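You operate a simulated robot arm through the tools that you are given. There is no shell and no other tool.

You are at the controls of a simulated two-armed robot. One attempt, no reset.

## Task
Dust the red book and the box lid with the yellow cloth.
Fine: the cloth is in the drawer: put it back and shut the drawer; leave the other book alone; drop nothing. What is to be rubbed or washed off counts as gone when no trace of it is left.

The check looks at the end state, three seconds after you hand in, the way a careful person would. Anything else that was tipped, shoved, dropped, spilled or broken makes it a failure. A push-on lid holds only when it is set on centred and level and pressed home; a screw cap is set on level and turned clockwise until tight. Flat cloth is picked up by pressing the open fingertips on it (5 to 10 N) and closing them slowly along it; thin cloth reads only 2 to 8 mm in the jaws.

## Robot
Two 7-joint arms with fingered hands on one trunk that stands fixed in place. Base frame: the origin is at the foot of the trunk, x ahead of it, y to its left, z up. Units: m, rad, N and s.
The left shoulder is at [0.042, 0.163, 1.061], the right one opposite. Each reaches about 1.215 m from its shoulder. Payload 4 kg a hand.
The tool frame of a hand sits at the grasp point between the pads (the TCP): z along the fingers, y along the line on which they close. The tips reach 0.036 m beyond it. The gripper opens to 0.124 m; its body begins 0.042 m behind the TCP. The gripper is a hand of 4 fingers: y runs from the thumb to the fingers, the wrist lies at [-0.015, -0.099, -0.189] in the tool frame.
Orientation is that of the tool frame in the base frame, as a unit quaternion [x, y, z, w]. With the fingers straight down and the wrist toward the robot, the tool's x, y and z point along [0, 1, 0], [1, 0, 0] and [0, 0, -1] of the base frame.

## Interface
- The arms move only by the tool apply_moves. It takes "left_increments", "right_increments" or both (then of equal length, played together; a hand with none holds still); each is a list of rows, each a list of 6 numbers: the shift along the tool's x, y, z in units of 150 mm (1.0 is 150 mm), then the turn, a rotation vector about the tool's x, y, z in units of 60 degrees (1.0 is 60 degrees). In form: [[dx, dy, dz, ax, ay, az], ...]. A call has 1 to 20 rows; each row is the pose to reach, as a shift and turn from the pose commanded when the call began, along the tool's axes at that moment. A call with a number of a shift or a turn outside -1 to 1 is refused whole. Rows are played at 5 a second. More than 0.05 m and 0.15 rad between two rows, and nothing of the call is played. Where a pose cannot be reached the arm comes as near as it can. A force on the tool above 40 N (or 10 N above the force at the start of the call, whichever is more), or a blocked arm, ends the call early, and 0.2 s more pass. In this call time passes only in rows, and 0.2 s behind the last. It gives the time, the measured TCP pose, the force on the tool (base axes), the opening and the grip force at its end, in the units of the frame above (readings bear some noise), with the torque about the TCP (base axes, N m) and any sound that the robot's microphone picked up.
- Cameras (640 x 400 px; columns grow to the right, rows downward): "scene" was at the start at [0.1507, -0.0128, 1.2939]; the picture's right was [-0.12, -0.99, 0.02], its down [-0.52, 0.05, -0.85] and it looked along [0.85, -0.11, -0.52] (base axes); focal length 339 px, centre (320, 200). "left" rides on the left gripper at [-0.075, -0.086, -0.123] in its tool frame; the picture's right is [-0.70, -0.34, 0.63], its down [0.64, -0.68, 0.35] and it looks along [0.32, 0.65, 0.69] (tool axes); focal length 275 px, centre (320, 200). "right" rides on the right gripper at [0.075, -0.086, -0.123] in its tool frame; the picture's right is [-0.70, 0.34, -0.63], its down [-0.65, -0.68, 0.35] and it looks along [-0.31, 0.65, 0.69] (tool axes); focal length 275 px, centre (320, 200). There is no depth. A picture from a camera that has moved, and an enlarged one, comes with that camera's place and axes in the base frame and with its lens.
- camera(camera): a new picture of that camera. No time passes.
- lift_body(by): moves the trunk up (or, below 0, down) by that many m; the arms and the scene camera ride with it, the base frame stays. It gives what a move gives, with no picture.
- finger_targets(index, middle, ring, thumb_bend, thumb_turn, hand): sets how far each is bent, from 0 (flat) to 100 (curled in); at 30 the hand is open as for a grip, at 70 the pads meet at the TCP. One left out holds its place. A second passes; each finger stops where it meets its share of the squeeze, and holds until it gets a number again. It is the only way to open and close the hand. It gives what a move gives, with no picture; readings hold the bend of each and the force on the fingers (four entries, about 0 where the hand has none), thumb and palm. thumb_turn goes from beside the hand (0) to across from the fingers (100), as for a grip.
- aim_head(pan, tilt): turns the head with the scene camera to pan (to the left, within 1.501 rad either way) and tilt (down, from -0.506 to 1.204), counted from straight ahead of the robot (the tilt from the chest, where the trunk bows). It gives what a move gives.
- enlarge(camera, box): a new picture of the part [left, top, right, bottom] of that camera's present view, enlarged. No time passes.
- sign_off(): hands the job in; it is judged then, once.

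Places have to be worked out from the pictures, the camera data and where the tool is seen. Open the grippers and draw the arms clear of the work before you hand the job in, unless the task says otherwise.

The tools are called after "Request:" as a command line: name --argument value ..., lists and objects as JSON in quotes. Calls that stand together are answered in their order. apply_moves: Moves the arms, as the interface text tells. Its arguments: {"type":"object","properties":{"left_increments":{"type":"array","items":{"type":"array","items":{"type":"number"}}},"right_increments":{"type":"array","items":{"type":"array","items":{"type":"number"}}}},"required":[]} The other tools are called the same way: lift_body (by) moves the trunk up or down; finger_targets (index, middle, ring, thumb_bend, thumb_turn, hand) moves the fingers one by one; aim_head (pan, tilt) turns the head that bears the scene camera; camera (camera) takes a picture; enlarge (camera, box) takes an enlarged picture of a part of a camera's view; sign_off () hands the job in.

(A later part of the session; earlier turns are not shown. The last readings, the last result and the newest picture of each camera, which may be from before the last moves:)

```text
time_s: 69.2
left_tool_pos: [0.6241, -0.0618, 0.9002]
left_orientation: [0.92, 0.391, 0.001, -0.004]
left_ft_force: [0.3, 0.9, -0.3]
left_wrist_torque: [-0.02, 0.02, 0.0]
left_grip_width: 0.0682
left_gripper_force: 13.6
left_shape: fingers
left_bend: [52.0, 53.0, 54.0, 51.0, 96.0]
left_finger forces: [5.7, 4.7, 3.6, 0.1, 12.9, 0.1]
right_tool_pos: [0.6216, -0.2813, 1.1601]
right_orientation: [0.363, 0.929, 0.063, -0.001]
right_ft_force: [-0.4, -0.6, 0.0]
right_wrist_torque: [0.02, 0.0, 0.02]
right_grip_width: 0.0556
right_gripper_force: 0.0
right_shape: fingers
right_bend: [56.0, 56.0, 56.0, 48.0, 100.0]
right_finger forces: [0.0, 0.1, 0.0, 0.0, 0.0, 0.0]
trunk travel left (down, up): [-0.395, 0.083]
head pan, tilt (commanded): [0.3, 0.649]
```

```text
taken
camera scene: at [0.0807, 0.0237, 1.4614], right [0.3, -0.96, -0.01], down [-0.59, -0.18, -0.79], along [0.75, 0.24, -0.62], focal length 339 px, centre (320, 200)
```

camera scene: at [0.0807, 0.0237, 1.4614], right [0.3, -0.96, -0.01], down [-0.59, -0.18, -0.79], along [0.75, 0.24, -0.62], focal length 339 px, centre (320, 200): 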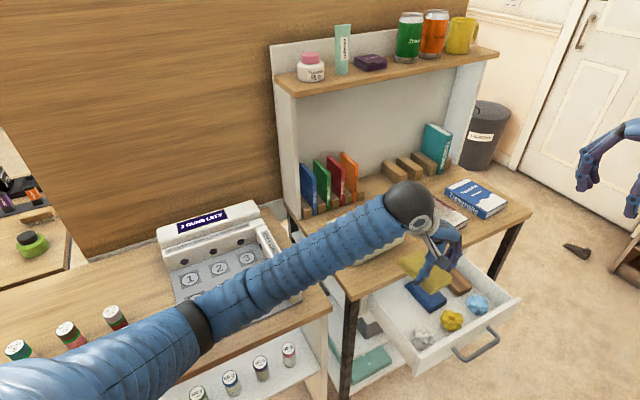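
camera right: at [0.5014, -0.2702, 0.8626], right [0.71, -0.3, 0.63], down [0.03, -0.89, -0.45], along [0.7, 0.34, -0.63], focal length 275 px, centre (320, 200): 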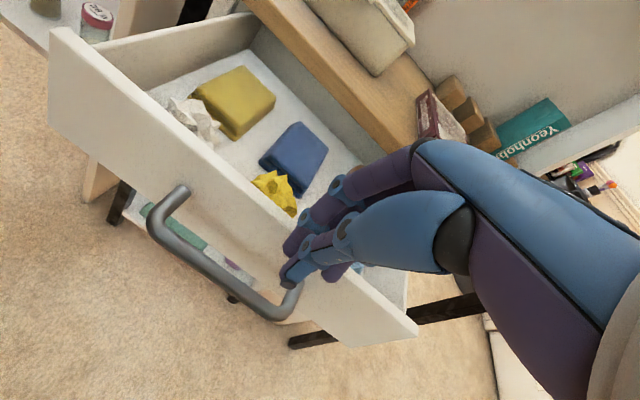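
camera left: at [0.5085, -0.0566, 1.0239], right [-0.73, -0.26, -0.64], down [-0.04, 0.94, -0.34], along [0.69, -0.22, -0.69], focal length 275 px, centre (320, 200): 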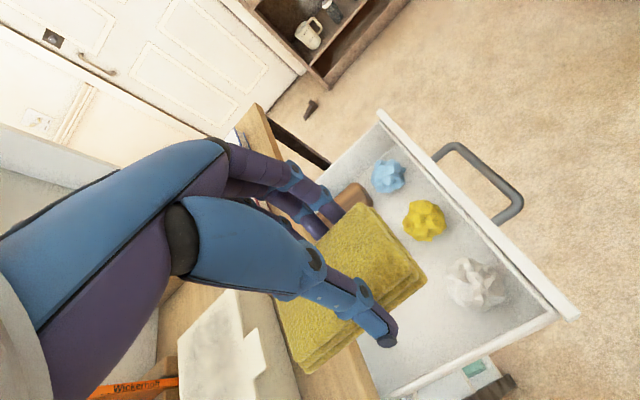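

The cloth is secure, its underside about 6.5 cm below the grip point and 1.5 cm below the fingertips. The lid is centred near (0.815, 0.106, z≈0.807) and the red book near (0.965, -0.082, z≈0.78). I raise the hand while lowering the trunk, to gain forward reach.

Request:
apply_moves --left_increments '[[0, 0, -0.14, 0, 0, 0], [0, 0, -0.28, 0, 0, 0], [0, 0, -0.42, 0, 0, 0], [0, 0, -0.56, 0, 0, 0], [0, 0, -0.7, 0, 0, 0], [0, 0, -0.8, 0, 0, 0]]'

Request:
lift_body --by -0.12

Request:
aim_head --pan 0.05 --tilt 0.5

Request:
camera --camera "scene"

```text
time_s: 70.6
left_tool_pos: [0.6236, -0.0624, 1.0196]
left_orientation: [0.921, 0.39, 0.001, -0.003]
left_ft_force: [0.5, 0.1, -0.7]
left_wrist_torque: [-0.04, -0.05, -0.02]
left_grip_width: 0.0683
left_gripper_force: 12.5
left_shape: fingers
left_bend: [52.0, 53.0, 54.0, 51.0, 96.0]
left_finger forces: [5.8, 4.6, 3.6, 0.1, 12.6, 0.0]
right_tool_pos: [0.6219, -0.2812, 1.1615]
right_orientation: [0.363, 0.93, 0.063, -0.001]
right_ft_force: [-0.6, 0.7, -0.4]
right_wrist_torque: [-0.03, -0.02, 0.0]
right_grip_width: 0.0556
right_gripper_force: 0.0
right_shape: fingers
right_bend: [56.0, 56.0, 56.0, 48.0, 100.0]
right_finger forces: [0.1, 0.0, 0.1, 0.0, 0.0, 0.1]
trunk travel left (down, up): [-0.395, 0.083]
head pan, tilt (commanded): [0.3, 0.649]
```

```text
time_s: 72.1
left_tool_pos: [0.6176, -0.0676, 0.9352]
left_orientation: [0.919, 0.393, 0.026, 0.002]
left_ft_force: [-1.0, -0.2, -0.9]
left_wrist_torque: [0.01, 0.0, 0.04]
left_grip_width: 0.0683
left_gripper_force: 13.2
left_shape: fingers
left_bend: [52.0, 53.0, 54.0, 51.0, 96.0]
left_finger forces: [5.7, 4.7, 3.6, 0.0, 12.7, 0.1]
right_tool_pos: [0.6086, -0.2876, 1.0563]
right_orientation: [0.363, 0.929, 0.072, 0.007]
right_ft_force: [-0.2, -0.2, 1.5]
right_wrist_torque: [-0.03, 0.0, -0.02]
right_grip_width: 0.0557
right_gripper_force: 0.0
right_shape: fingers
right_bend: [56.0, 56.0, 56.0, 48.0, 100.0]
right_finger forces: [0.1, 0.0, 0.0, 0.1, 0.0, 0.1]
trunk travel left (down, up): [-0.275, 0.203]
head pan, tilt (commanded): [0.3, 0.649]
```

```text
time_s: 72.8
left_tool_pos: [0.617, -0.0689, 0.9335]
left_orientation: [0.919, 0.393, 0.026, -0.001]
left_ft_force: [-0.2, 0.5, -0.3]
left_wrist_torque: [0.02, 0.0, -0.01]
left_grip_width: 0.0682
left_gripper_force: 13.4
left_shape: fingers
left_bend: [52.0, 53.0, 54.0, 51.0, 96.0]
left_finger forces: [5.7, 4.7, 3.6, 0.0, 12.7, 0.1]
right_tool_pos: [0.6062, -0.2926, 1.0559]
right_orientation: [0.363, 0.929, 0.072, 0.005]
right_ft_force: [0.1, 0.5, -0.6]
right_wrist_torque: [-0.03, 0.01, 0.02]
right_grip_width: 0.0553
right_gripper_force: 0.1
right_shape: fingers
right_bend: [56.0, 56.0, 56.0, 48.0, 100.0]
right_finger forces: [0.0, 0.0, 0.0, 0.0, 0.1, 0.0]
trunk travel left (down, up): [-0.275, 0.203]
head pan, tilt (commanded): [0.051, 0.499]
```

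```text
taken
camera scene: at [0.0932, -0.006, 1.3509], right [0.08, -1.0, -0.01], down [-0.55, -0.03, -0.84], along [0.83, 0.08, -0.55], focal length 339 px, centre (320, 200)
```

scene: 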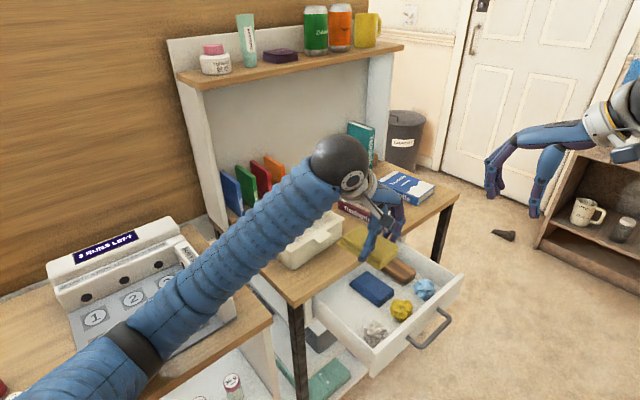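

The trunk did not come down fully and both hands are off from where they should be: the left arm is probably resting on the game set. I raise the trunk back at once.

Request:
lift_body --by 0.12

Request:
camera --camera "scene"

```text
time_s: 74.3
left_tool_pos: [0.6149, -0.0509, 1.02]
left_orientation: [0.916, 0.401, 0.001, -0.004]
left_ft_force: [0.0, -0.9, -0.6]
left_wrist_torque: [0.01, -0.04, 0.01]
left_grip_width: 0.0682
left_gripper_force: 13.1
left_shape: fingers
left_bend: [52.0, 53.0, 54.0, 51.0, 96.0]
left_finger forces: [5.7, 4.7, 3.6, 0.1, 12.7, 0.0]
right_tool_pos: [0.6197, -0.2702, 1.1593]
right_orientation: [0.354, 0.933, 0.063, -0.004]
right_ft_force: [-0.5, -0.1, -0.3]
right_wrist_torque: [0.03, 0.0, 0.01]
right_grip_width: 0.0558
right_gripper_force: 0.2
right_shape: fingers
right_bend: [56.0, 56.0, 56.0, 48.0, 100.0]
right_finger forces: [0.1, 0.1, 0.1, 0.0, 0.1, 0.0]
trunk travel left (down, up): [-0.395, 0.083]
head pan, tilt (commanded): [0.051, 0.499]
```

```text
taken
camera scene: at [0.0793, 0.0015, 1.4744], right [0.07, -1.0, 0.0], down [-0.49, -0.03, -0.87], along [0.87, 0.07, -0.49], focal length 339 px, centre (320, 200)
```

scene: 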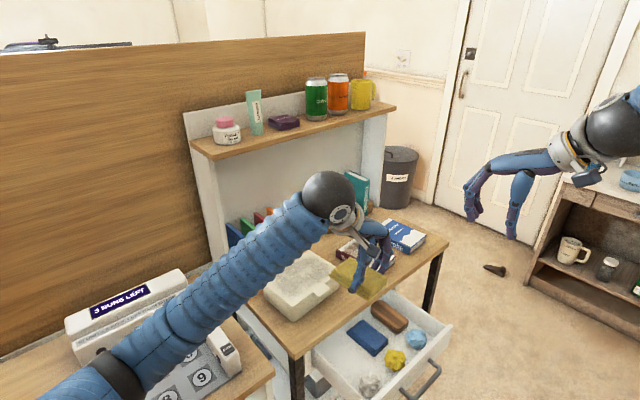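

The trunk is back up. I look at the game set and the left elbow for contact or damage.

Request:
aim_head --pan 0.8 --tilt 0.75

Request:
camera --camera "scene"

```text
time_s: 75.4
left_tool_pos: [0.6154, -0.049, 1.0199]
left_orientation: [0.916, 0.402, 0.001, -0.003]
left_ft_force: [0.3, -0.7, -0.8]
left_wrist_torque: [-0.01, -0.01, 0.01]
left_grip_width: 0.0681
left_gripper_force: 13.3
left_shape: fingers
left_bend: [52.0, 53.0, 54.0, 51.0, 96.0]
left_finger forces: [5.7, 4.7, 3.5, 0.1, 12.8, 0.1]
right_tool_pos: [0.619, -0.2674, 1.1614]
right_orientation: [0.353, 0.933, 0.063, -0.003]
right_ft_force: [-0.8, 0.4, 0.5]
right_wrist_torque: [-0.01, 0.03, 0.01]
right_grip_width: 0.0556
right_gripper_force: 0.1
right_shape: fingers
right_bend: [56.0, 56.0, 56.0, 48.0, 100.0]
right_finger forces: [0.0, 0.1, 0.1, 0.0, 0.0, 0.1]
trunk travel left (down, up): [-0.395, 0.083]
head pan, tilt (commanded): [0.799, 0.75]
```

```text
taken
camera scene: at [0.0444, 0.0581, 1.4533], right [0.73, -0.68, -0.01], down [-0.48, -0.5, -0.72], along [0.49, 0.54, -0.69], focal length 339 px, centre (320, 200)
```

scene: 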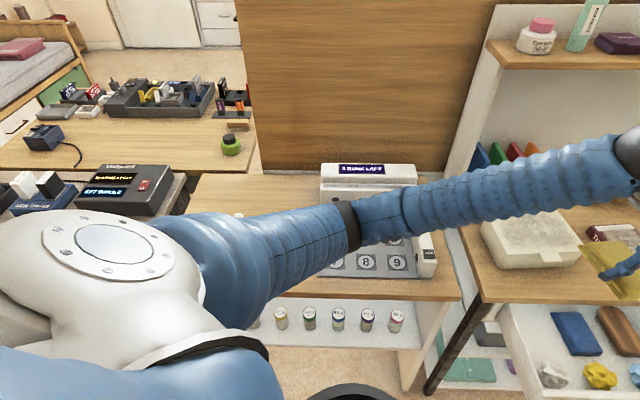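

The arm now hangs well above the board. I enlarge the game set to see whether anything changed there.

Request:
enlarge --camera "scene" --box '[190, 140, 470, 340]'

```text
2.00 times, centred on (330, 240) of scene
camera zoom: at [0.0444, 0.0581, 1.4533], right [0.73, -0.68, -0.01], down [-0.48, -0.5, -0.72], along [0.49, 0.54, -0.69], focal length 678 px, centre (300, 120)
```

zoom: 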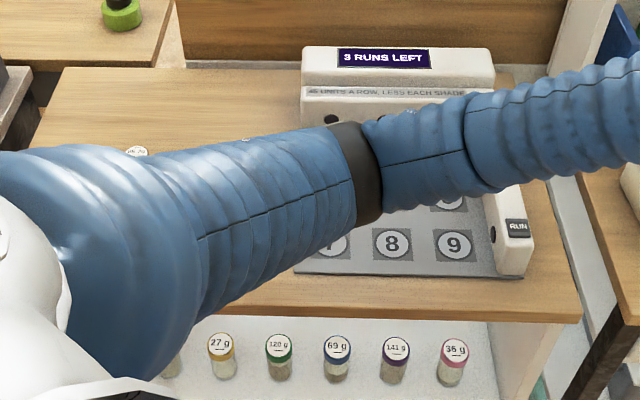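

The game set is intact (still "3 RUNS LEFT"). Now I enlarge the lid and the red book from this view to refine their positions.

Request:
enlarge --camera "scene" --box '[460, 180, 640, 320]'

Request:
aim_head --pan 0.1 --tilt 0.65

Request:
enlarge --camera "scene" --box '[230, 150, 450, 300]'

```text
2.86 times, centred on (550, 250) of scene
camera zoom: at [0.0444, 0.0581, 1.4533], right [0.73, -0.68, -0.01], down [-0.48, -0.5, -0.72], along [0.49, 0.54, -0.69], focal length 968 px, centre (-337, 57)
```

zoom: 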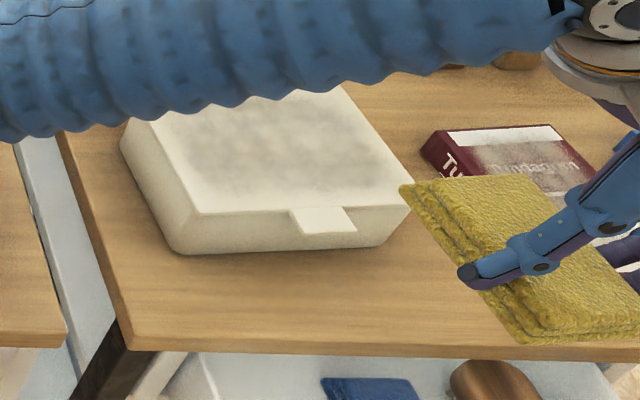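

```text
time_s: 76.5
left_tool_pos: [0.6152, -0.0488, 1.0207]
left_orientation: [0.915, 0.403, 0.001, -0.004]
left_ft_force: [0.3, 0.3, -1.4]
left_wrist_torque: [0.01, -0.01, -0.02]
left_grip_width: 0.0681
left_gripper_force: 13.4
left_shape: fingers
left_bend: [52.0, 53.0, 54.0, 51.0, 96.0]
left_finger forces: [5.7, 4.7, 3.5, 0.0, 12.7, 0.0]
right_tool_pos: [0.619, -0.266, 1.1601]
right_orientation: [0.353, 0.933, 0.064, -0.002]
right_ft_force: [0.2, 0.5, 0.0]
right_wrist_torque: [0.04, -0.01, -0.03]
right_grip_width: 0.0558
right_gripper_force: 0.1
right_shape: fingers
right_bend: [56.0, 56.0, 56.0, 48.0, 100.0]
right_finger forces: [0.0, 0.0, 0.0, 0.0, 0.0, 0.0]
trunk travel left (down, up): [-0.395, 0.083]
head pan, tilt (commanded): [0.099, 0.649]
```

```text
2.67 times, centred on (340, 225) of scene
camera zoom: at [0.074, 0.0083, 1.4613], right [0.12, -0.99, 0.0], down [-0.61, -0.07, -0.79], along [0.78, 0.1, -0.62], focal length 904 px, centre (267, 133)
```

zoom: 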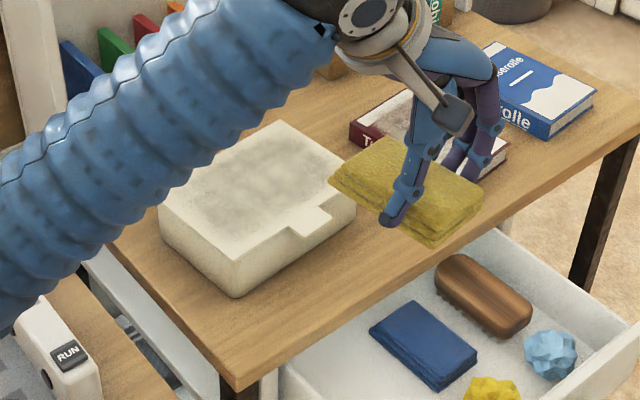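

The cloth is firmly held and the lid's corners are now well fixed (centre ≈(0.81, 0.11), about 18 x 13 cm). I move the cloth over the lid, staying high.

Request:
apply_moves --left_increments '[[0.11, 0.015, 0, 0, 0, 0], [0.22, 0.03, 0, 0, 0, 0], [0.33, 0.045, 0, 0, 0, 0], [0.44, 0.06, 0, 0, 0, 0], [0.55, 0.075, 0, 0, 0, 0], [0.66, 0.09, 0, 0, 0, 0], [0.77, 0.105, 0, 0, 0, 0]]'

Request:
camera --camera "scene"

```text
time_s: 78.1
left_tool_pos: [0.7043, 0.0263, 1.0195]
left_orientation: [0.916, 0.402, 0.001, -0.002]
left_ft_force: [-0.1, -0.1, -0.4]
left_wrist_torque: [-0.02, 0.02, -0.01]
left_grip_width: 0.068
left_gripper_force: 13.2
left_shape: fingers
left_bend: [52.0, 53.0, 54.0, 51.0, 96.0]
left_finger forces: [5.7, 4.7, 3.6, 0.0, 12.6, 0.0]
right_tool_pos: [0.6194, -0.2669, 1.1607]
right_orientation: [0.353, 0.934, 0.064, -0.002]
right_ft_force: [0.4, 0.3, -0.1]
right_wrist_torque: [0.0, 0.03, -0.02]
right_grip_width: 0.0557
right_gripper_force: 0.0
right_shape: fingers
right_bend: [56.0, 56.0, 56.0, 48.0, 100.0]
right_finger forces: [0.1, 0.0, 0.1, 0.1, 0.1, 0.0]
trunk travel left (down, up): [-0.395, 0.083]
head pan, tilt (commanded): [0.099, 0.649]
```

```text
taken
camera scene: at [0.0742, 0.0084, 1.4613], right [0.12, -0.99, 0.0], down [-0.61, -0.07, -0.79], along [0.78, 0.1, -0.62], focal length 339 px, centre (320, 200)
```

scene: 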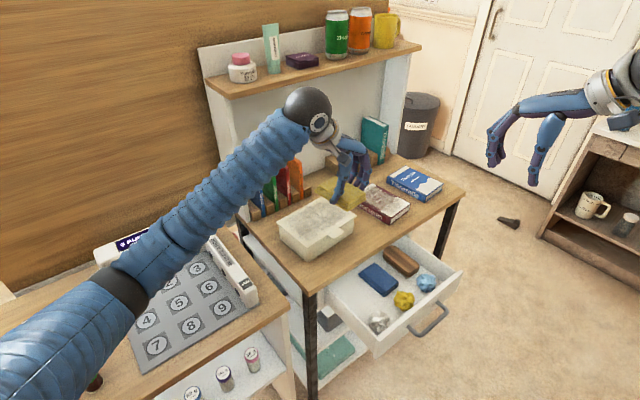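

The path is clear and the elbow stays high. I continue over the lid's centre and come down to about 6 cm above it.

Request:
apply_moves --left_increments '[[0.1, 0.02, 0.0, 0, 0, 0], [0.2, 0.04, 0.05, 0, 0, 0], [0.3, 0.06, 0.1, 0, 0, 0], [0.4, 0.08, 0.2, 0, 0, 0], [0.5, 0.1, 0.3, 0, 0, 0], [0.6, 0.12, 0.4, 0, 0, 0], [0.7, 0.14, 0.5, 0, 0, 0], [0.774, 0.149, 0.583, 0, 0, 0]]'

Request:
camera --camera "scene"

Request:
camera --camera "left"

```text
time_s: 79.9
left_tool_pos: [0.8011, 0.0972, 0.9336]
left_orientation: [0.916, 0.402, 0.001, -0.004]
left_ft_force: [-0.2, 0.7, 0.0]
left_wrist_torque: [-0.02, 0.0, -0.03]
left_grip_width: 0.0681
left_gripper_force: 13.8
left_shape: fingers
left_bend: [52.0, 53.0, 54.0, 51.0, 96.0]
left_finger forces: [5.7, 4.6, 3.5, 0.0, 12.5, 0.0]
right_tool_pos: [0.6182, -0.2672, 1.1615]
right_orientation: [0.353, 0.933, 0.064, -0.002]
right_ft_force: [0.6, 0.4, 0.3]
right_wrist_torque: [-0.05, 0.01, 0.0]
right_grip_width: 0.056
right_gripper_force: 0.0
right_shape: fingers
right_bend: [56.0, 56.0, 56.0, 48.0, 100.0]
right_finger forces: [0.1, 0.0, 0.0, 0.0, 0.1, 0.0]
trunk travel left (down, up): [-0.395, 0.083]
head pan, tilt (commanded): [0.099, 0.649]
```

```text
taken
camera scene: at [0.0743, 0.0083, 1.4613], right [0.12, -0.99, 0.0], down [-0.61, -0.07, -0.79], along [0.78, 0.1, -0.62], focal length 339 px, centre (320, 200)
```

scene: 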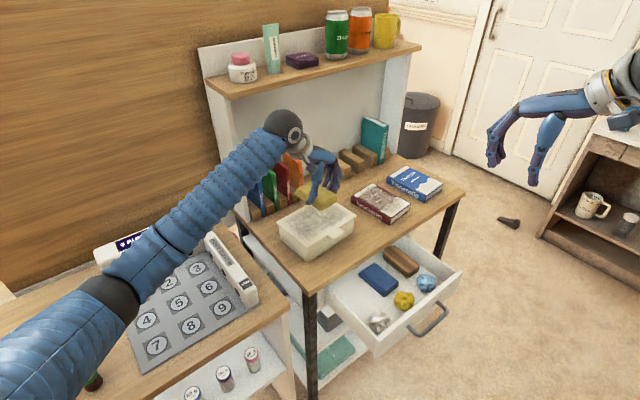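

```text
taken
camera left: at [0.6858, 0.1, 1.0574], right [-0.72, -0.28, -0.64], down [-0.07, 0.94, -0.34], along [0.69, -0.2, -0.69], focal length 275 px, centre (320, 200)
```

left: 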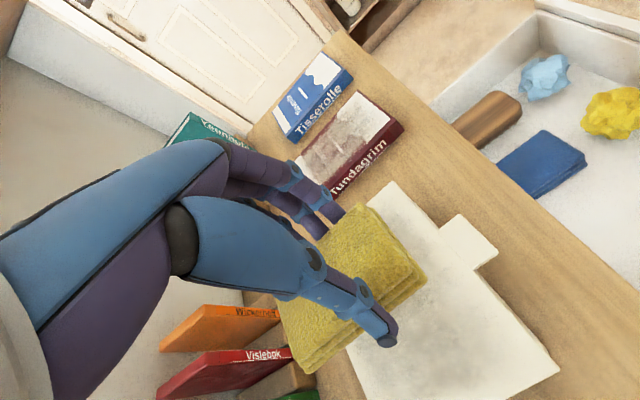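

The cloth hovers over the lid. I lower it to just above the surface, then feel for contact.

Request:
apply_moves --left_increments '[[0, 0, 0.09, 0, 0, 0], [0, 0, 0.18, 0, 0, 0], [0, 0, 0.27, 0, 0, 0], [0, 0, 0.35, 0, 0, 0]]'

Request:
enlarge --camera "scene" --box '[230, 130, 410, 270]'

```text
time_s: 80.9
left_tool_pos: [0.8005, 0.096, 0.8806]
left_orientation: [0.916, 0.402, -0.001, -0.002]
left_ft_force: [0.1, 0.3, -0.4]
left_wrist_torque: [-0.01, 0.02, -0.04]
left_grip_width: 0.0683
left_gripper_force: 13.3
left_shape: fingers
left_bend: [52.0, 53.0, 54.0, 51.0, 96.0]
left_finger forces: [5.6, 4.6, 3.5, 0.1, 12.6, 0.0]
right_tool_pos: [0.6195, -0.2671, 1.1611]
right_orientation: [0.353, 0.933, 0.064, -0.002]
right_ft_force: [0.8, 0.4, -0.7]
right_wrist_torque: [0.01, 0.03, 0.03]
right_grip_width: 0.0556
right_gripper_force: 0.0
right_shape: fingers
right_bend: [56.0, 56.0, 56.0, 48.0, 100.0]
right_finger forces: [0.0, 0.1, 0.1, 0.0, 0.0, 0.0]
trunk travel left (down, up): [-0.395, 0.083]
head pan, tilt (commanded): [0.099, 0.649]
```

```text
2.86 times, centred on (320, 200) of scene
camera zoom: at [0.0742, 0.0083, 1.4613], right [0.12, -0.99, 0.0], down [-0.61, -0.07, -0.79], along [0.78, 0.1, -0.62], focal length 968 px, centre (320, 200)
```

zoom: 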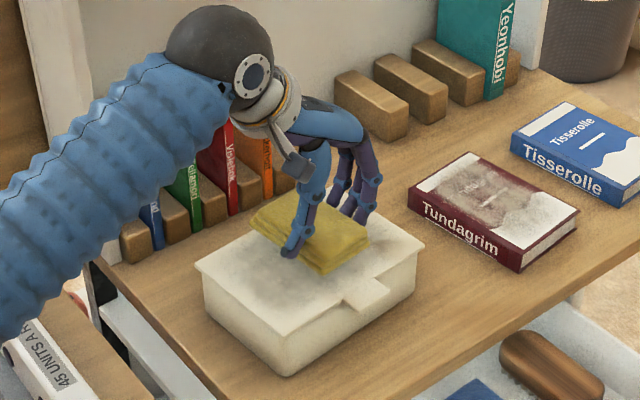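

No contact yet. I lower in millimetre steps while reading the force.

Request:
apply_moves --left_increments '[[0, 0, 0.015, 0, 0, 0], [0, 0, 0.03, 0, 0, 0], [0, 0, 0.04, 0, 0, 0]]'

```text
time_s: 81.7
left_tool_pos: [0.8007, 0.0963, 0.8752]
left_orientation: [0.916, 0.402, 0.001, -0.003]
left_ft_force: [0.1, 0.0, -1.6]
left_wrist_torque: [-0.04, -0.01, -0.02]
left_grip_width: 0.0682
left_gripper_force: 12.8
left_shape: fingers
left_bend: [52.0, 53.0, 54.0, 51.0, 96.0]
left_finger forces: [5.5, 4.6, 3.5, 0.0, 12.5, 0.1]
right_tool_pos: [0.6187, -0.2664, 1.1605]
right_orientation: [0.353, 0.933, 0.063, -0.003]
right_ft_force: [-0.5, 0.3, 0.9]
right_wrist_torque: [-0.01, 0.01, 0.0]
right_grip_width: 0.0557
right_gripper_force: 0.0
right_shape: fingers
right_bend: [56.0, 56.0, 56.0, 48.0, 100.0]
right_finger forces: [0.0, 0.0, 0.1, 0.0, 0.0, 0.1]
trunk travel left (down, up): [-0.395, 0.083]
head pan, tilt (commanded): [0.099, 0.649]
```

Request:
apply_moves --left_increments '[[0, 0, 0.01, 0, 0, 0], [0, 0, 0.02, 0, 0, 0], [0, 0, 0.027, 0, 0, 0]]'

```text
time_s: 82.5
left_tool_pos: [0.8, 0.0977, 0.8715]
left_orientation: [0.916, 0.402, 0.001, -0.004]
left_ft_force: [0.1, 0.5, -0.1]
left_wrist_torque: [0.02, -0.03, 0.04]
left_grip_width: 0.0682
left_gripper_force: 13.4
left_shape: fingers
left_bend: [52.0, 53.0, 54.0, 51.0, 96.0]
left_finger forces: [5.6, 4.6, 3.5, 0.0, 12.5, 0.0]
right_tool_pos: [0.619, -0.2673, 1.1613]
right_orientation: [0.353, 0.933, 0.063, -0.002]
right_ft_force: [-0.3, -0.1, 0.3]
right_wrist_torque: [0.02, 0.01, 0.02]
right_grip_width: 0.0559
right_gripper_force: 0.1
right_shape: fingers
right_bend: [56.0, 56.0, 56.0, 48.0, 100.0]
right_finger forces: [0.0, 0.0, 0.1, 0.0, 0.0, 0.0]
trunk travel left (down, up): [-0.395, 0.083]
head pan, tilt (commanded): [0.099, 0.649]
```

Still no contact at 0.8715; I continue down in small steps.

Request:
apply_moves --left_increments '[[0, 0, 0.01, 0, 0, 0], [0, 0, 0.02, 0, 0, 0], [0, 0, 0.03, 0, 0, 0]]'

```text
time_s: 83.3
left_tool_pos: [0.7993, 0.0969, 0.8671]
left_orientation: [0.916, 0.402, 0.002, -0.003]
left_ft_force: [0.2, -0.1, 0.2]
left_wrist_torque: [-0.02, -0.01, -0.01]
left_grip_width: 0.0683
left_gripper_force: 12.9
left_shape: fingers
left_bend: [52.0, 53.0, 54.0, 51.0, 96.0]
left_finger forces: [5.7, 4.7, 3.5, 0.0, 12.5, 0.0]
right_tool_pos: [0.6195, -0.2664, 1.1606]
right_orientation: [0.353, 0.933, 0.063, -0.002]
right_ft_force: [0.1, -0.5, -0.7]
right_wrist_torque: [0.0, 0.01, 0.0]
right_grip_width: 0.0558
right_gripper_force: 0.1
right_shape: fingers
right_bend: [56.0, 56.0, 56.0, 48.0, 100.0]
right_finger forces: [0.0, 0.0, 0.0, 0.0, 0.1, 0.1]
trunk travel left (down, up): [-0.395, 0.083]
head pan, tilt (commanded): [0.099, 0.649]
```

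Request:
enlarge --camera "scene" --box '[270, 170, 370, 250]'

Request:
apply_moves --left_increments '[[0, 0, 0.01, 0, 0, 0], [0, 0, 0.02, 0, 0, 0]]'

```text
5.00 times, centred on (320, 210) of scene
camera zoom: at [0.0741, 0.0082, 1.4613], right [0.12, -0.99, 0.0], down [-0.61, -0.07, -0.79], along [0.78, 0.1, -0.62], focal length 1695 px, centre (320, 150)
```

zoom: 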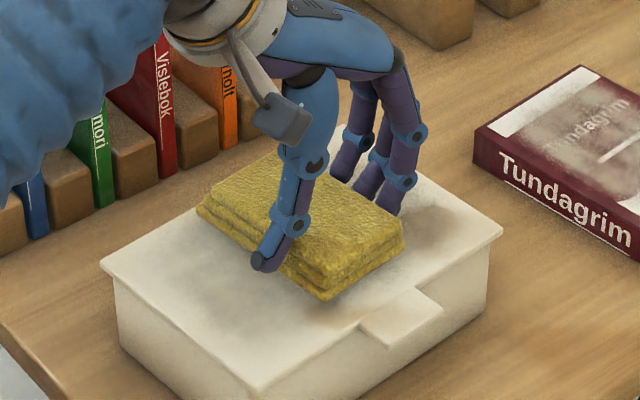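

```text
time_s: 83.9
left_tool_pos: [0.7998, 0.0974, 0.8637]
left_orientation: [0.916, 0.402, 0.002, -0.004]
left_ft_force: [-0.5, 0.1, 0.1]
left_wrist_torque: [-0.01, -0.02, -0.03]
left_grip_width: 0.0682
left_gripper_force: 13.3
left_shape: fingers
left_bend: [52.0, 53.0, 54.0, 51.0, 96.0]
left_finger forces: [5.6, 4.6, 3.4, 0.0, 12.4, 0.0]
right_tool_pos: [0.618, -0.2669, 1.1607]
right_orientation: [0.353, 0.933, 0.063, -0.002]
right_ft_force: [0.1, -1.0, -0.3]
right_wrist_torque: [0.0, 0.01, 0.03]
right_grip_width: 0.0558
right_gripper_force: 0.1
right_shape: fingers
right_bend: [56.0, 56.0, 56.0, 48.0, 100.0]
right_finger forces: [0.0, 0.0, 0.1, 0.0, 0.1, 0.1]
trunk travel left (down, up): [-0.395, 0.083]
head pan, tilt (commanded): [0.099, 0.649]
```

The cloth is still slightly above the lid. I keep lowering in small steps.

Request:
apply_moves --left_increments '[[0, 0, 0.01, 0, 0, 0], [0, 0, 0.02, 0, 0, 0], [0, 0, 0.03, 0, 0, 0]]'

Request:
apply_moves --left_increments '[[0, 0, 0.01, 0, 0, 0], [0, 0, 0.02, 0, 0, 0]]'

```text
time_s: 84.7
left_tool_pos: [0.8, 0.0968, 0.8583]
left_orientation: [0.916, 0.402, 0.002, -0.004]
left_ft_force: [0.3, 0.3, 0.1]
left_wrist_torque: [0.0, -0.03, -0.03]
left_grip_width: 0.0681
left_gripper_force: 13.5
left_shape: fingers
left_bend: [52.0, 53.0, 54.0, 51.0, 96.0]
left_finger forces: [5.6, 4.6, 3.4, 0.0, 12.5, 0.0]
right_tool_pos: [0.6199, -0.2668, 1.161]
right_orientation: [0.354, 0.933, 0.063, -0.003]
right_ft_force: [0.1, -0.3, -0.2]
right_wrist_torque: [0.0, -0.04, -0.01]
right_grip_width: 0.056
right_gripper_force: 0.1
right_shape: fingers
right_bend: [56.0, 56.0, 56.0, 48.0, 100.0]
right_finger forces: [0.0, 0.1, 0.0, 0.0, 0.0, 0.0]
trunk travel left (down, up): [-0.395, 0.083]
head pan, tilt (commanded): [0.099, 0.649]
```

```text
time_s: 85.3
left_tool_pos: [0.7984, 0.0977, 0.8574]
left_orientation: [0.916, 0.402, 0.001, -0.002]
left_ft_force: [0.5, -0.1, 10.0]
left_wrist_torque: [-0.03, -0.07, -0.01]
left_grip_width: 0.0683
left_gripper_force: 15.1
left_shape: fingers
left_bend: [52.0, 53.0, 54.0, 51.0, 96.0]
left_finger forces: [5.7, 5.0, 3.9, 0.0, 15.0, 0.0]
right_tool_pos: [0.6189, -0.2671, 1.1614]
right_orientation: [0.354, 0.933, 0.063, -0.002]
right_ft_force: [-0.1, 0.1, 0.1]
right_wrist_torque: [0.02, 0.0, 0.01]
right_grip_width: 0.0553
right_gripper_force: 0.1
right_shape: fingers
right_bend: [56.0, 56.0, 56.0, 48.0, 100.0]
right_finger forces: [0.0, 0.0, 0.0, 0.0, 0.1, 0.0]
trunk travel left (down, up): [-0.395, 0.083]
head pan, tilt (commanded): [0.099, 0.649]
```

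Contact with the lid at TCP z≈0.857 (10 N). I ease off about 1 mm and start rubbing along the lid's long direction.

Request:
apply_moves --left_increments '[[0, 0, -0.006, 0, 0, 0], [0, 0.1, -0.006, 0, 0, 0], [0, 0.2, -0.006, 0, 0, 0], [0, 0.3, -0.006, 0, 0, 0], [0, 0.4, -0.006, 0, 0, 0], [0, 0.45, -0.006, 0, 0, 0], [0, 0.35, -0.006, 0, 0, 0], [0, 0.25, -0.006, 0, 0, 0], [0, 0.15, -0.006, 0, 0, 0], [0, 0.05, -0.006, 0, 0, 0], [0, 0, -0.006, 0, 0, 0]]'

Request:
enlarge --camera "scene" --box '[260, 160, 380, 260]'

```text
time_s: 87.7
left_tool_pos: [0.8001, 0.0969, 0.8578]
left_orientation: [0.916, 0.401, 0.002, -0.003]
left_ft_force: [3.5, -2.1, 10.4]
left_wrist_torque: [-0.13, -0.11, 0.01]
left_grip_width: 0.0683
left_gripper_force: 15.4
left_shape: fingers
left_bend: [52.0, 53.0, 54.0, 52.0, 96.0]
left_finger forces: [6.8, 5.8, 4.4, 0.1, 14.3, 0.0]
right_tool_pos: [0.6178, -0.2689, 1.161]
right_orientation: [0.353, 0.933, 0.063, -0.002]
right_ft_force: [-0.5, 0.0, 0.1]
right_wrist_torque: [0.01, 0.0, -0.02]
right_grip_width: 0.0558
right_gripper_force: 0.0
right_shape: fingers
right_bend: [56.0, 56.0, 56.0, 48.0, 100.0]
right_finger forces: [0.0, 0.0, 0.0, 0.0, 0.1, 0.0]
trunk travel left (down, up): [-0.395, 0.083]
head pan, tilt (commanded): [0.099, 0.649]
```

```text
4.00 times, centred on (320, 210) of scene
camera zoom: at [0.0734, 0.0078, 1.4614], right [0.12, -0.99, 0.0], down [-0.61, -0.07, -0.79], along [0.78, 0.1, -0.62], focal length 1356 px, centre (320, 160)
```

zoom: 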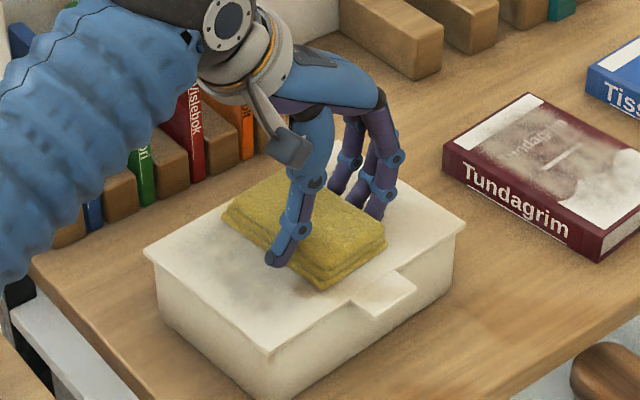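

The right part of the lid is already clean, and the box hasn't moved. I continue rubbing over the left part.

Request:
apply_moves --left_increments '[[0, 0, -0.005, 0, 0, 0], [0, -0.1, -0.005, 0, 0, 0], [0, -0.2, -0.005, 0, 0, 0], [0, -0.3, -0.005, 0, 0, 0], [0, -0.4, -0.005, 0, 0, 0], [0, -0.45, -0.005, 0, 0, 0], [0.1, -0.45, -0.005, 0, 0, 0], [0.18, -0.42, -0.005, 0, 0, 0], [0.18, -0.32, -0.005, 0, 0, 0], [0.18, -0.22, -0.005, 0, 0, 0], [0.18, -0.12, -0.005, 0, 0, 0], [0.18, 0, -0.005, 0, 0, 0], [0.18, 0.12, -0.005, 0, 0, 0], [0.18, 0.24, -0.005, 0, 0, 0], [0.18, 0.36, -0.005, 0, 0, 0], [0.18, 0.45, -0.005, 0, 0, 0]]'

Request:
enlarge --camera "scene" --box '[260, 160, 380, 260]'

```text
time_s: 91.1
left_tool_pos: [0.8673, 0.0714, 0.8586]
left_orientation: [0.916, 0.402, 0.002, -0.003]
left_ft_force: [-1.6, 0.7, 4.5]
left_wrist_torque: [0.06, 0.14, -0.03]
left_grip_width: 0.0681
left_gripper_force: 14.7
left_shape: fingers
left_bend: [52.0, 53.0, 54.0, 52.0, 96.0]
left_finger forces: [5.4, 4.6, 3.3, 0.0, 15.8, 0.0]
right_tool_pos: [0.6187, -0.2675, 1.1597]
right_orientation: [0.353, 0.933, 0.063, -0.003]
right_ft_force: [-0.5, -0.1, 0.8]
right_wrist_torque: [-0.01, 0.05, 0.01]
right_grip_width: 0.0557
right_gripper_force: 0.2
right_shape: fingers
right_bend: [56.0, 56.0, 56.0, 48.0, 100.0]
right_finger forces: [0.0, 0.0, 0.0, 0.0, 0.1, 0.0]
trunk travel left (down, up): [-0.395, 0.083]
head pan, tilt (commanded): [0.099, 0.649]
```

```text
4.00 times, centred on (320, 210) of scene
camera zoom: at [0.0734, 0.0079, 1.4614], right [0.12, -0.99, 0.0], down [-0.61, -0.07, -0.79], along [0.78, 0.1, -0.62], focal length 1356 px, centre (320, 160)
```

zoom: 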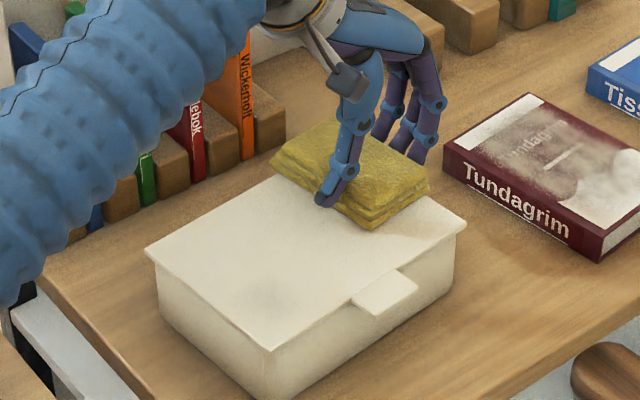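

Only a faint patch at the front-left remains. I rub along the front side of the lid.

Request:
apply_moves --left_increments '[[-0.13, 0, 0.003, 0, 0, 0], [-0.26, 0, 0.003, 0, 0, 0], [-0.38, 0, 0.003, 0, 0, 0], [-0.38, -0.12, 0.003, 0, 0, 0], [-0.38, -0.24, 0.003, 0, 0, 0], [-0.38, -0.36, 0.003, 0, 0, 0], [-0.38, -0.48, 0.003, 0, 0, 0], [-0.38, -0.6, 0.003, 0, 0, 0], [-0.38, -0.72, 0.003, 0, 0, 0], [-0.38, -0.84, 0.003, 0, 0, 0], [-0.38, -0.9, 0.003, 0, 0, 0], [-0.46, -0.9, 0.003, 0, 0, 0], [-0.46, -0.8, 0.003, 0, 0, 0], [-0.46, -0.68, 0.003, 0, 0, 0], [-0.46, -0.56, 0.003, 0, 0, 0], [-0.46, -0.44, 0.003, 0, 0, 0], [-0.36, -0.56, 0.003, 0, 0, 0], [-0.3, -0.7, 0.003, 0, 0, 0], [-0.2, -0.6, 0.003, 0, 0, 0], [-0.2, -0.45, 0.003, 0, 0, 0]]'

Request:
enlarge --camera "scene" --box '[260, 160, 380, 260]'

```text
time_s: 95.3
left_tool_pos: [0.7988, 0.0951, 0.8571]
left_orientation: [0.916, 0.401, 0.002, -0.003]
left_ft_force: [-1.4, 0.5, 7.4]
left_wrist_torque: [0.12, 0.2, -0.01]
left_grip_width: 0.0683
left_gripper_force: 14.5
left_shape: fingers
left_bend: [52.0, 54.0, 54.0, 51.0, 96.0]
left_finger forces: [5.3, 4.5, 3.4, 0.0, 16.9, 0.1]
right_tool_pos: [0.619, -0.2663, 1.1606]
right_orientation: [0.354, 0.933, 0.063, -0.003]
right_ft_force: [-0.2, -0.2, -0.1]
right_wrist_torque: [0.01, -0.02, 0.0]
right_grip_width: 0.0558
right_gripper_force: 0.1
right_shape: fingers
right_bend: [56.0, 56.0, 56.0, 48.0, 100.0]
right_finger forces: [0.0, 0.1, 0.1, 0.0, 0.0, 0.1]
trunk travel left (down, up): [-0.395, 0.083]
head pan, tilt (commanded): [0.099, 0.649]
```

```text
4.00 times, centred on (320, 210) of scene
camera zoom: at [0.0734, 0.008, 1.4614], right [0.12, -0.99, 0.0], down [-0.61, -0.07, -0.79], along [0.78, 0.1, -0.62], focal length 1356 px, centre (320, 160)
```

zoom: 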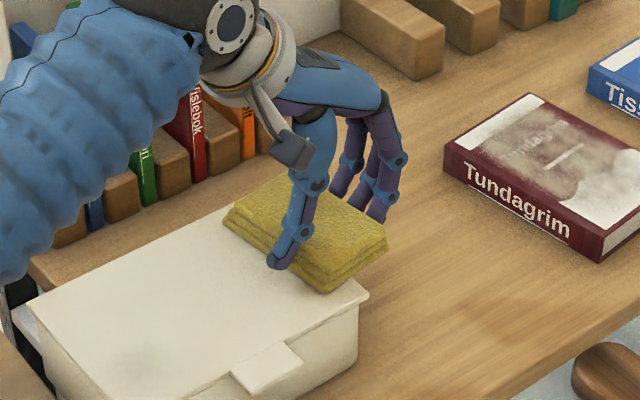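

The box has slid about 9 cm to the left during that last stroke. I stop, lift the cloth off straight up, and look at the situation.

Request:
apply_moves --left_increments '[[0, 0, -0.1, 0, 0, 0], [0, 0, -0.25, 0, 0, 0], [0, 0, -0.45, 0, 0, 0], [0.0, 0.0, -0.7, 0, 0, 0]]'

Request:
camera --camera "scene"

Request:
camera --camera "left"

```text
time_s: 96.3
left_tool_pos: [0.7976, 0.0941, 0.9625]
left_orientation: [0.916, 0.402, 0.001, -0.004]
left_ft_force: [-0.7, -0.2, -0.6]
left_wrist_torque: [0.0, 0.02, 0.02]
left_grip_width: 0.0682
left_gripper_force: 13.3
left_shape: fingers
left_bend: [52.0, 54.0, 54.0, 51.0, 96.0]
left_finger forces: [5.7, 4.6, 3.4, 0.1, 12.4, 0.1]
right_tool_pos: [0.6182, -0.2673, 1.161]
right_orientation: [0.354, 0.933, 0.062, -0.002]
right_ft_force: [-0.2, 0.4, 0.1]
right_wrist_torque: [-0.01, 0.0, 0.04]
right_grip_width: 0.0557
right_gripper_force: 0.2
right_shape: fingers
right_bend: [56.0, 56.0, 56.0, 48.0, 100.0]
right_finger forces: [0.1, 0.0, 0.0, 0.1, 0.0, 0.0]
trunk travel left (down, up): [-0.395, 0.083]
head pan, tilt (commanded): [0.099, 0.649]
```

```text
taken
camera scene: at [0.0736, 0.0078, 1.4614], right [0.12, -0.99, 0.0], down [-0.61, -0.07, -0.79], along [0.78, 0.1, -0.62], focal length 339 px, centre (320, 200)
```

scene: 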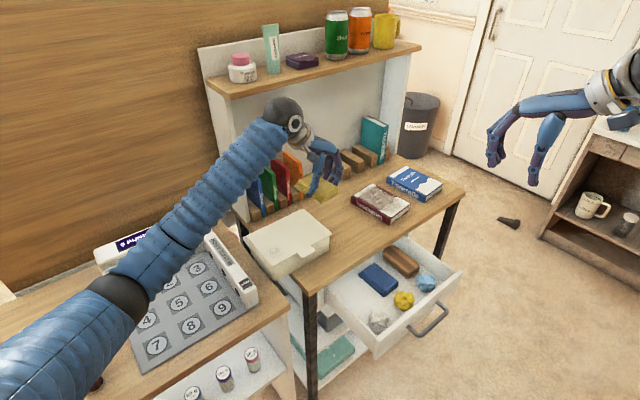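

```text
taken
camera left: at [0.6821, 0.0967, 1.0865], right [-0.72, -0.28, -0.63], down [-0.07, 0.94, -0.34], along [0.69, -0.2, -0.69], focal length 275 px, centre (320, 200)
```

left: 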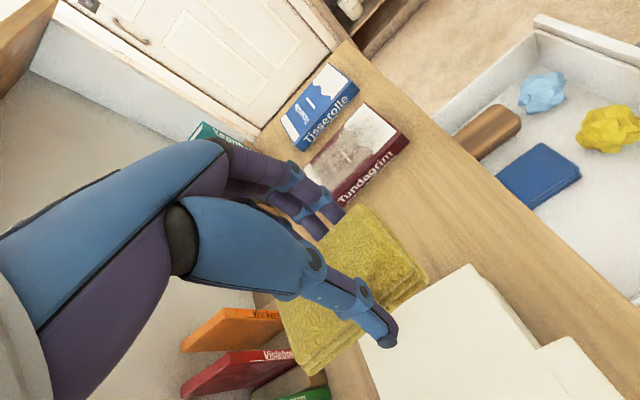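

The box is still fully on the desk but displaced. I enlarge the scene to measure how far.

Request:
enlarge --camera "scene" --box '[225, 165, 385, 285]'

```text
3.33 times, centred on (305, 225) of scene
camera zoom: at [0.0736, 0.0078, 1.4614], right [0.12, -0.99, 0.0], down [-0.61, -0.07, -0.79], along [0.78, 0.1, -0.62], focal length 1130 px, centre (370, 117)
```

zoom: 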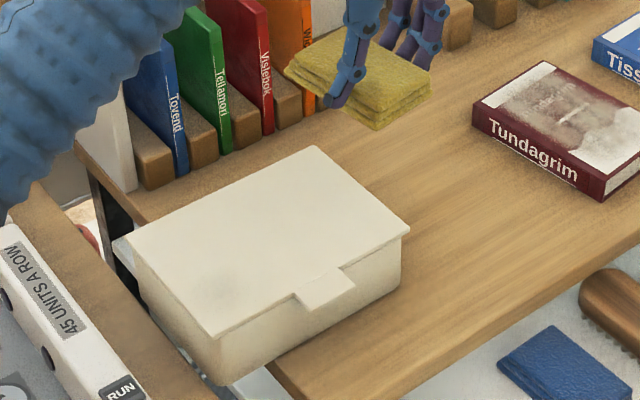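

The fingertips protrude almost as low as the cloth, so they caught the lid's edge. Plan: set the cloth down on free desk space, drag the box back to its place with bare fingertips, then re-grip the cloth higher. First I carry the cloth to the free spot in front.

Request:
apply_moves --left_increments '[[-0.076, 0.1, 0, 0, 0, 0], [-0.152, 0.2, 0, 0, 0, 0], [-0.229, 0.3, 0, 0, 0, 0], [-0.305, 0.4, 0, 0, 0, 0], [-0.381, 0.5, 0, 0, 0, 0], [-0.457, 0.6, 0, 0, 0, 0], [-0.534, 0.7, 0, 0, 0, 0], [-0.61, 0.8, 0.1, 0, 0, 0], [-0.686, 0.897, 0.25, 0, 0, 0], [-0.686, 0.897, 0.4, 0, 0, 0]]'

Request:
enlarge --camera "scene" --box '[260, 140, 460, 290]'

Request:
camera --camera "left"

```text
time_s: 98.5
left_tool_pos: [0.8265, -0.072, 0.9017]
left_orientation: [0.915, 0.402, 0.001, -0.004]
left_ft_force: [-0.7, -0.4, -0.5]
left_wrist_torque: [0.0, 0.01, 0.02]
left_grip_width: 0.068
left_gripper_force: 13.2
left_shape: fingers
left_bend: [52.0, 54.0, 54.0, 51.0, 96.0]
left_finger forces: [5.6, 4.6, 3.4, 0.1, 12.4, 0.0]
right_tool_pos: [0.617, -0.2654, 1.1609]
right_orientation: [0.353, 0.934, 0.062, -0.003]
right_ft_force: [-1.1, 0.0, 0.2]
right_wrist_torque: [0.0, 0.05, -0.02]
right_grip_width: 0.0555
right_gripper_force: 0.1
right_shape: fingers
right_bend: [56.0, 56.0, 56.0, 48.0, 100.0]
right_finger forces: [0.0, 0.1, 0.0, 0.0, 0.1, 0.0]
trunk travel left (down, up): [-0.395, 0.083]
head pan, tilt (commanded): [0.099, 0.649]
```

```text
2.67 times, centred on (360, 215) of scene
camera zoom: at [0.0743, 0.0087, 1.4613], right [0.12, -0.99, 0.0], down [-0.61, -0.07, -0.79], along [0.78, 0.1, -0.62], focal length 904 px, centre (213, 160)
```

zoom: 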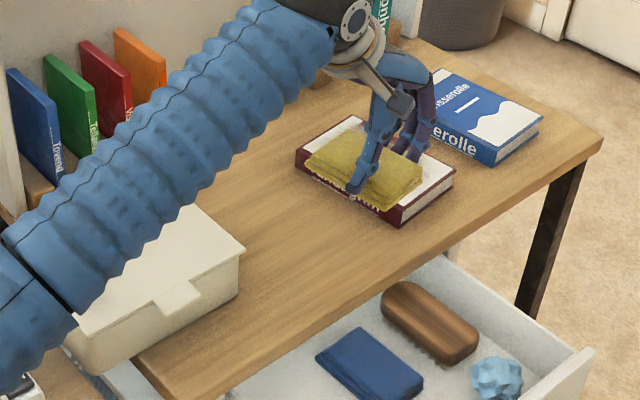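

```text
taken
camera left: at [0.7125, -0.0692, 1.0255], right [-0.72, -0.28, -0.64], down [-0.06, 0.94, -0.34], along [0.69, -0.2, -0.69], focal length 275 px, centre (320, 200)
```

left: 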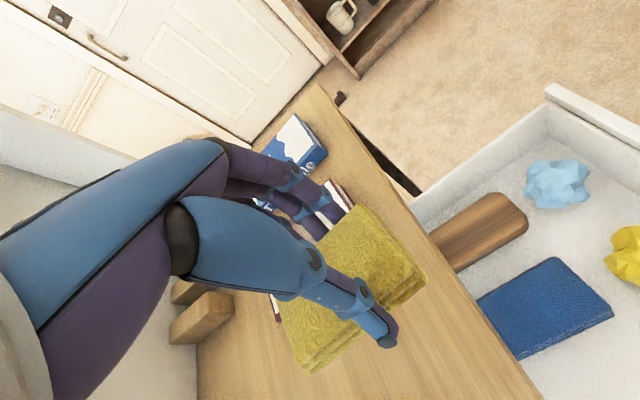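

The cloth is over the free spot but close to the book's spine; I shift 1.2 cm away from the book and lower it to the desk.

Request:
apply_moves --left_increments '[[0, -0.08, 0.05, 0, 0, 0], [0, -0.08, 0.15, 0, 0, 0], [0, -0.08, 0.27, 0, 0, 0], [0, -0.08, 0.39, 0, 0, 0], [0, -0.08, 0.5, 0, 0, 0], [0, -0.08, 0.58, 0, 0, 0]]'

Request:
enlarge --camera "scene" --box '[300, 160, 440, 270]'

```text
time_s: 99.9
left_tool_pos: [0.8193, -0.0637, 0.8143]
left_orientation: [0.916, 0.402, 0.001, -0.004]
left_ft_force: [0.5, 0.5, -0.4]
left_wrist_torque: [-0.03, 0.02, 0.03]
left_grip_width: 0.0679
left_gripper_force: 13.0
left_shape: fingers
left_bend: [52.0, 54.0, 54.0, 51.0, 96.0]
left_finger forces: [5.7, 4.6, 3.3, 0.0, 12.3, 0.0]
right_tool_pos: [0.6189, -0.2671, 1.1601]
right_orientation: [0.353, 0.933, 0.063, -0.002]
right_ft_force: [0.8, 0.1, 0.4]
right_wrist_torque: [0.0, 0.04, 0.01]
right_grip_width: 0.0554
right_gripper_force: 0.0
right_shape: fingers
right_bend: [56.0, 56.0, 56.0, 48.0, 100.0]
right_finger forces: [0.0, 0.1, 0.0, 0.0, 0.1, 0.0]
trunk travel left (down, up): [-0.395, 0.083]
head pan, tilt (commanded): [0.099, 0.649]
```

```text
3.64 times, centred on (370, 215) of scene
camera zoom: at [0.0741, 0.0083, 1.4613], right [0.12, -0.99, 0.0], down [-0.61, -0.07, -0.79], along [0.78, 0.1, -0.62], focal length 1232 px, centre (138, 146)
```

zoom: 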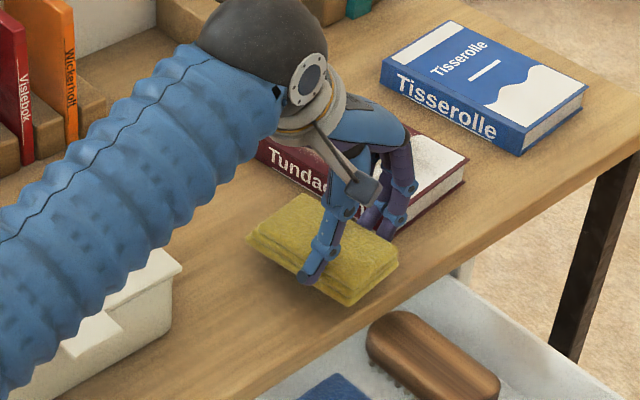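

The cloth is about 1 cm above the desk, with the book clear. I lower it gently until it touches.

Request:
apply_moves --left_increments '[[0, 0, 0.02, 0, 0, 0], [0, 0, 0.04, 0, 0, 0], [0, 0, 0.055, 0, 0, 0]]'

Request:
apply_moves --left_increments '[[0, 0, 0.01, 0, 0, 0], [0, 0, 0.02, 0, 0, 0]]'

```text
time_s: 100.7
left_tool_pos: [0.8175, -0.0648, 0.8049]
left_orientation: [0.916, 0.402, 0.002, -0.003]
left_ft_force: [-0.6, 0.4, -0.7]
left_wrist_torque: [0.01, 0.02, -0.01]
left_grip_width: 0.068
left_gripper_force: 12.9
left_shape: fingers
left_bend: [52.0, 54.0, 54.0, 51.0, 96.0]
left_finger forces: [5.7, 4.6, 3.3, 0.0, 12.3, 0.0]
right_tool_pos: [0.6177, -0.2669, 1.1604]
right_orientation: [0.353, 0.934, 0.064, -0.003]
right_ft_force: [0.1, 0.5, 0.1]
right_wrist_torque: [-0.01, 0.0, -0.01]
right_grip_width: 0.0558
right_gripper_force: 0.0
right_shape: fingers
right_bend: [56.0, 56.0, 56.0, 48.0, 100.0]
right_finger forces: [0.1, 0.0, 0.0, 0.1, 0.0, 0.0]
trunk travel left (down, up): [-0.395, 0.083]
head pan, tilt (commanded): [0.099, 0.649]
```

```text
time_s: 101.3
left_tool_pos: [0.8194, -0.0632, 0.8029]
left_orientation: [0.916, 0.402, 0.001, -0.003]
left_ft_force: [-0.9, 0.3, -1.0]
left_wrist_torque: [-0.02, 0.01, 0.0]
left_grip_width: 0.0681
left_gripper_force: 12.9
left_shape: fingers
left_bend: [52.0, 54.0, 54.0, 51.0, 96.0]
left_finger forces: [5.7, 4.6, 3.3, 0.0, 12.3, 0.1]
right_tool_pos: [0.619, -0.2668, 1.1602]
right_orientation: [0.353, 0.934, 0.063, -0.002]
right_ft_force: [0.4, 0.1, -1.2]
right_wrist_torque: [0.03, 0.01, -0.02]
right_grip_width: 0.0559
right_gripper_force: 0.0
right_shape: fingers
right_bend: [56.0, 56.0, 56.0, 48.0, 100.0]
right_finger forces: [0.0, 0.0, 0.0, 0.1, 0.0, 0.0]
trunk travel left (down, up): [-0.395, 0.083]
head pan, tilt (commanded): [0.099, 0.649]
```

Not yet touching at 0.803; a few more millimetres.

Request:
apply_moves --left_increments '[[0, 0, 0.01, 0, 0, 0], [0, 0, 0.02, 0, 0, 0], [0, 0, 0.027, 0, 0, 0]]'

Request:
apply_moves --left_increments '[[0, 0, 0.007, 0, 0, 0], [0, 0, 0.014, 0, 0, 0]]'

```text
time_s: 102.1
left_tool_pos: [0.8178, -0.0623, 0.7979]
left_orientation: [0.916, 0.402, 0.001, -0.004]
left_ft_force: [-0.8, 1.2, -0.2]
left_wrist_torque: [-0.02, -0.01, 0.0]
left_grip_width: 0.0682
left_gripper_force: 13.0
left_shape: fingers
left_bend: [52.0, 54.0, 54.0, 51.0, 96.0]
left_finger forces: [5.7, 4.6, 3.3, 0.0, 12.3, 0.0]
right_tool_pos: [0.6194, -0.2666, 1.1606]
right_orientation: [0.353, 0.934, 0.063, -0.002]
right_ft_force: [1.4, -0.5, -0.6]
right_wrist_torque: [0.0, 0.0, 0.0]
right_grip_width: 0.0557
right_gripper_force: 0.0
right_shape: fingers
right_bend: [56.0, 56.0, 56.0, 48.0, 100.0]
right_finger forces: [0.1, 0.0, 0.0, 0.0, 0.1, 0.0]
trunk travel left (down, up): [-0.395, 0.083]
head pan, tilt (commanded): [0.099, 0.649]
```

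```text
time_s: 102.7
left_tool_pos: [0.818, -0.0636, 0.7971]
left_orientation: [0.916, 0.402, 0.001, -0.003]
left_ft_force: [0.6, -0.7, -0.1]
left_wrist_torque: [0.0, 0.02, -0.01]
left_grip_width: 0.0679
left_gripper_force: 12.7
left_shape: fingers
left_bend: [52.0, 54.0, 54.0, 51.0, 96.0]
left_finger forces: [5.7, 4.6, 3.2, 0.0, 12.3, 0.1]
right_tool_pos: [0.6191, -0.2668, 1.161]
right_orientation: [0.353, 0.933, 0.063, -0.002]
right_ft_force: [-0.2, 0.1, 0.0]
right_wrist_torque: [-0.02, 0.01, 0.01]
right_grip_width: 0.0558
right_gripper_force: 0.0
right_shape: fingers
right_bend: [56.0, 56.0, 56.0, 48.0, 100.0]
right_finger forces: [0.0, 0.0, 0.0, 0.0, 0.0, 0.0]
trunk travel left (down, up): [-0.395, 0.083]
head pan, tilt (commanded): [0.099, 0.649]
```

Request:
enlarge --camera "scene" --box '[330, 190, 410, 250]'

Request:
apply_moves --left_increments '[[0, 0, 0.01, 0, 0, 0], [0, 0, 0.02, 0, 0, 0]]'

```text
6.67 times, centred on (370, 220) of scene
camera zoom: at [0.0741, 0.0081, 1.4613], right [0.12, -0.99, 0.0], down [-0.61, -0.07, -0.79], along [0.78, 0.1, -0.62], focal length 2259 px, centre (-13, 67)
```

zoom: 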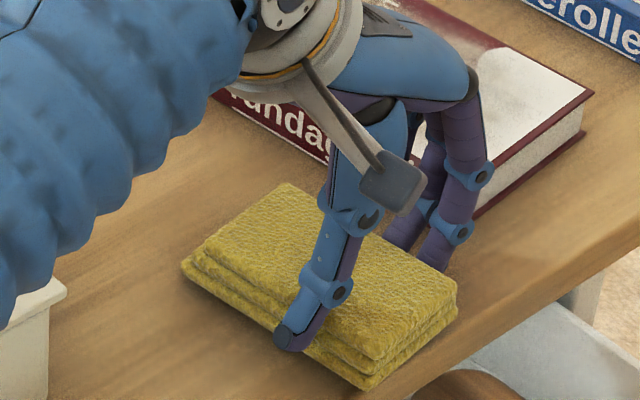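

```text
time_s: 103.3
left_tool_pos: [0.8164, -0.0635, 0.7935]
left_orientation: [0.915, 0.403, 0.001, -0.003]
left_ft_force: [0.3, 0.2, -0.6]
left_wrist_torque: [-0.04, 0.02, 0.01]
left_grip_width: 0.0681
left_gripper_force: 12.9
left_shape: fingers
left_bend: [52.0, 54.0, 54.0, 51.0, 96.0]
left_finger forces: [5.7, 4.6, 3.3, 0.0, 12.4, 0.0]
right_tool_pos: [0.6194, -0.2678, 1.1606]
right_orientation: [0.353, 0.933, 0.064, -0.003]
right_ft_force: [0.8, -0.1, 0.1]
right_wrist_torque: [-0.01, 0.0, -0.01]
right_grip_width: 0.0557
right_gripper_force: 0.0
right_shape: fingers
right_bend: [56.0, 56.0, 56.0, 48.0, 100.0]
right_finger forces: [0.1, 0.0, 0.0, 0.0, 0.0, 0.0]
trunk travel left (down, up): [-0.395, 0.083]
head pan, tilt (commanded): [0.099, 0.649]
```

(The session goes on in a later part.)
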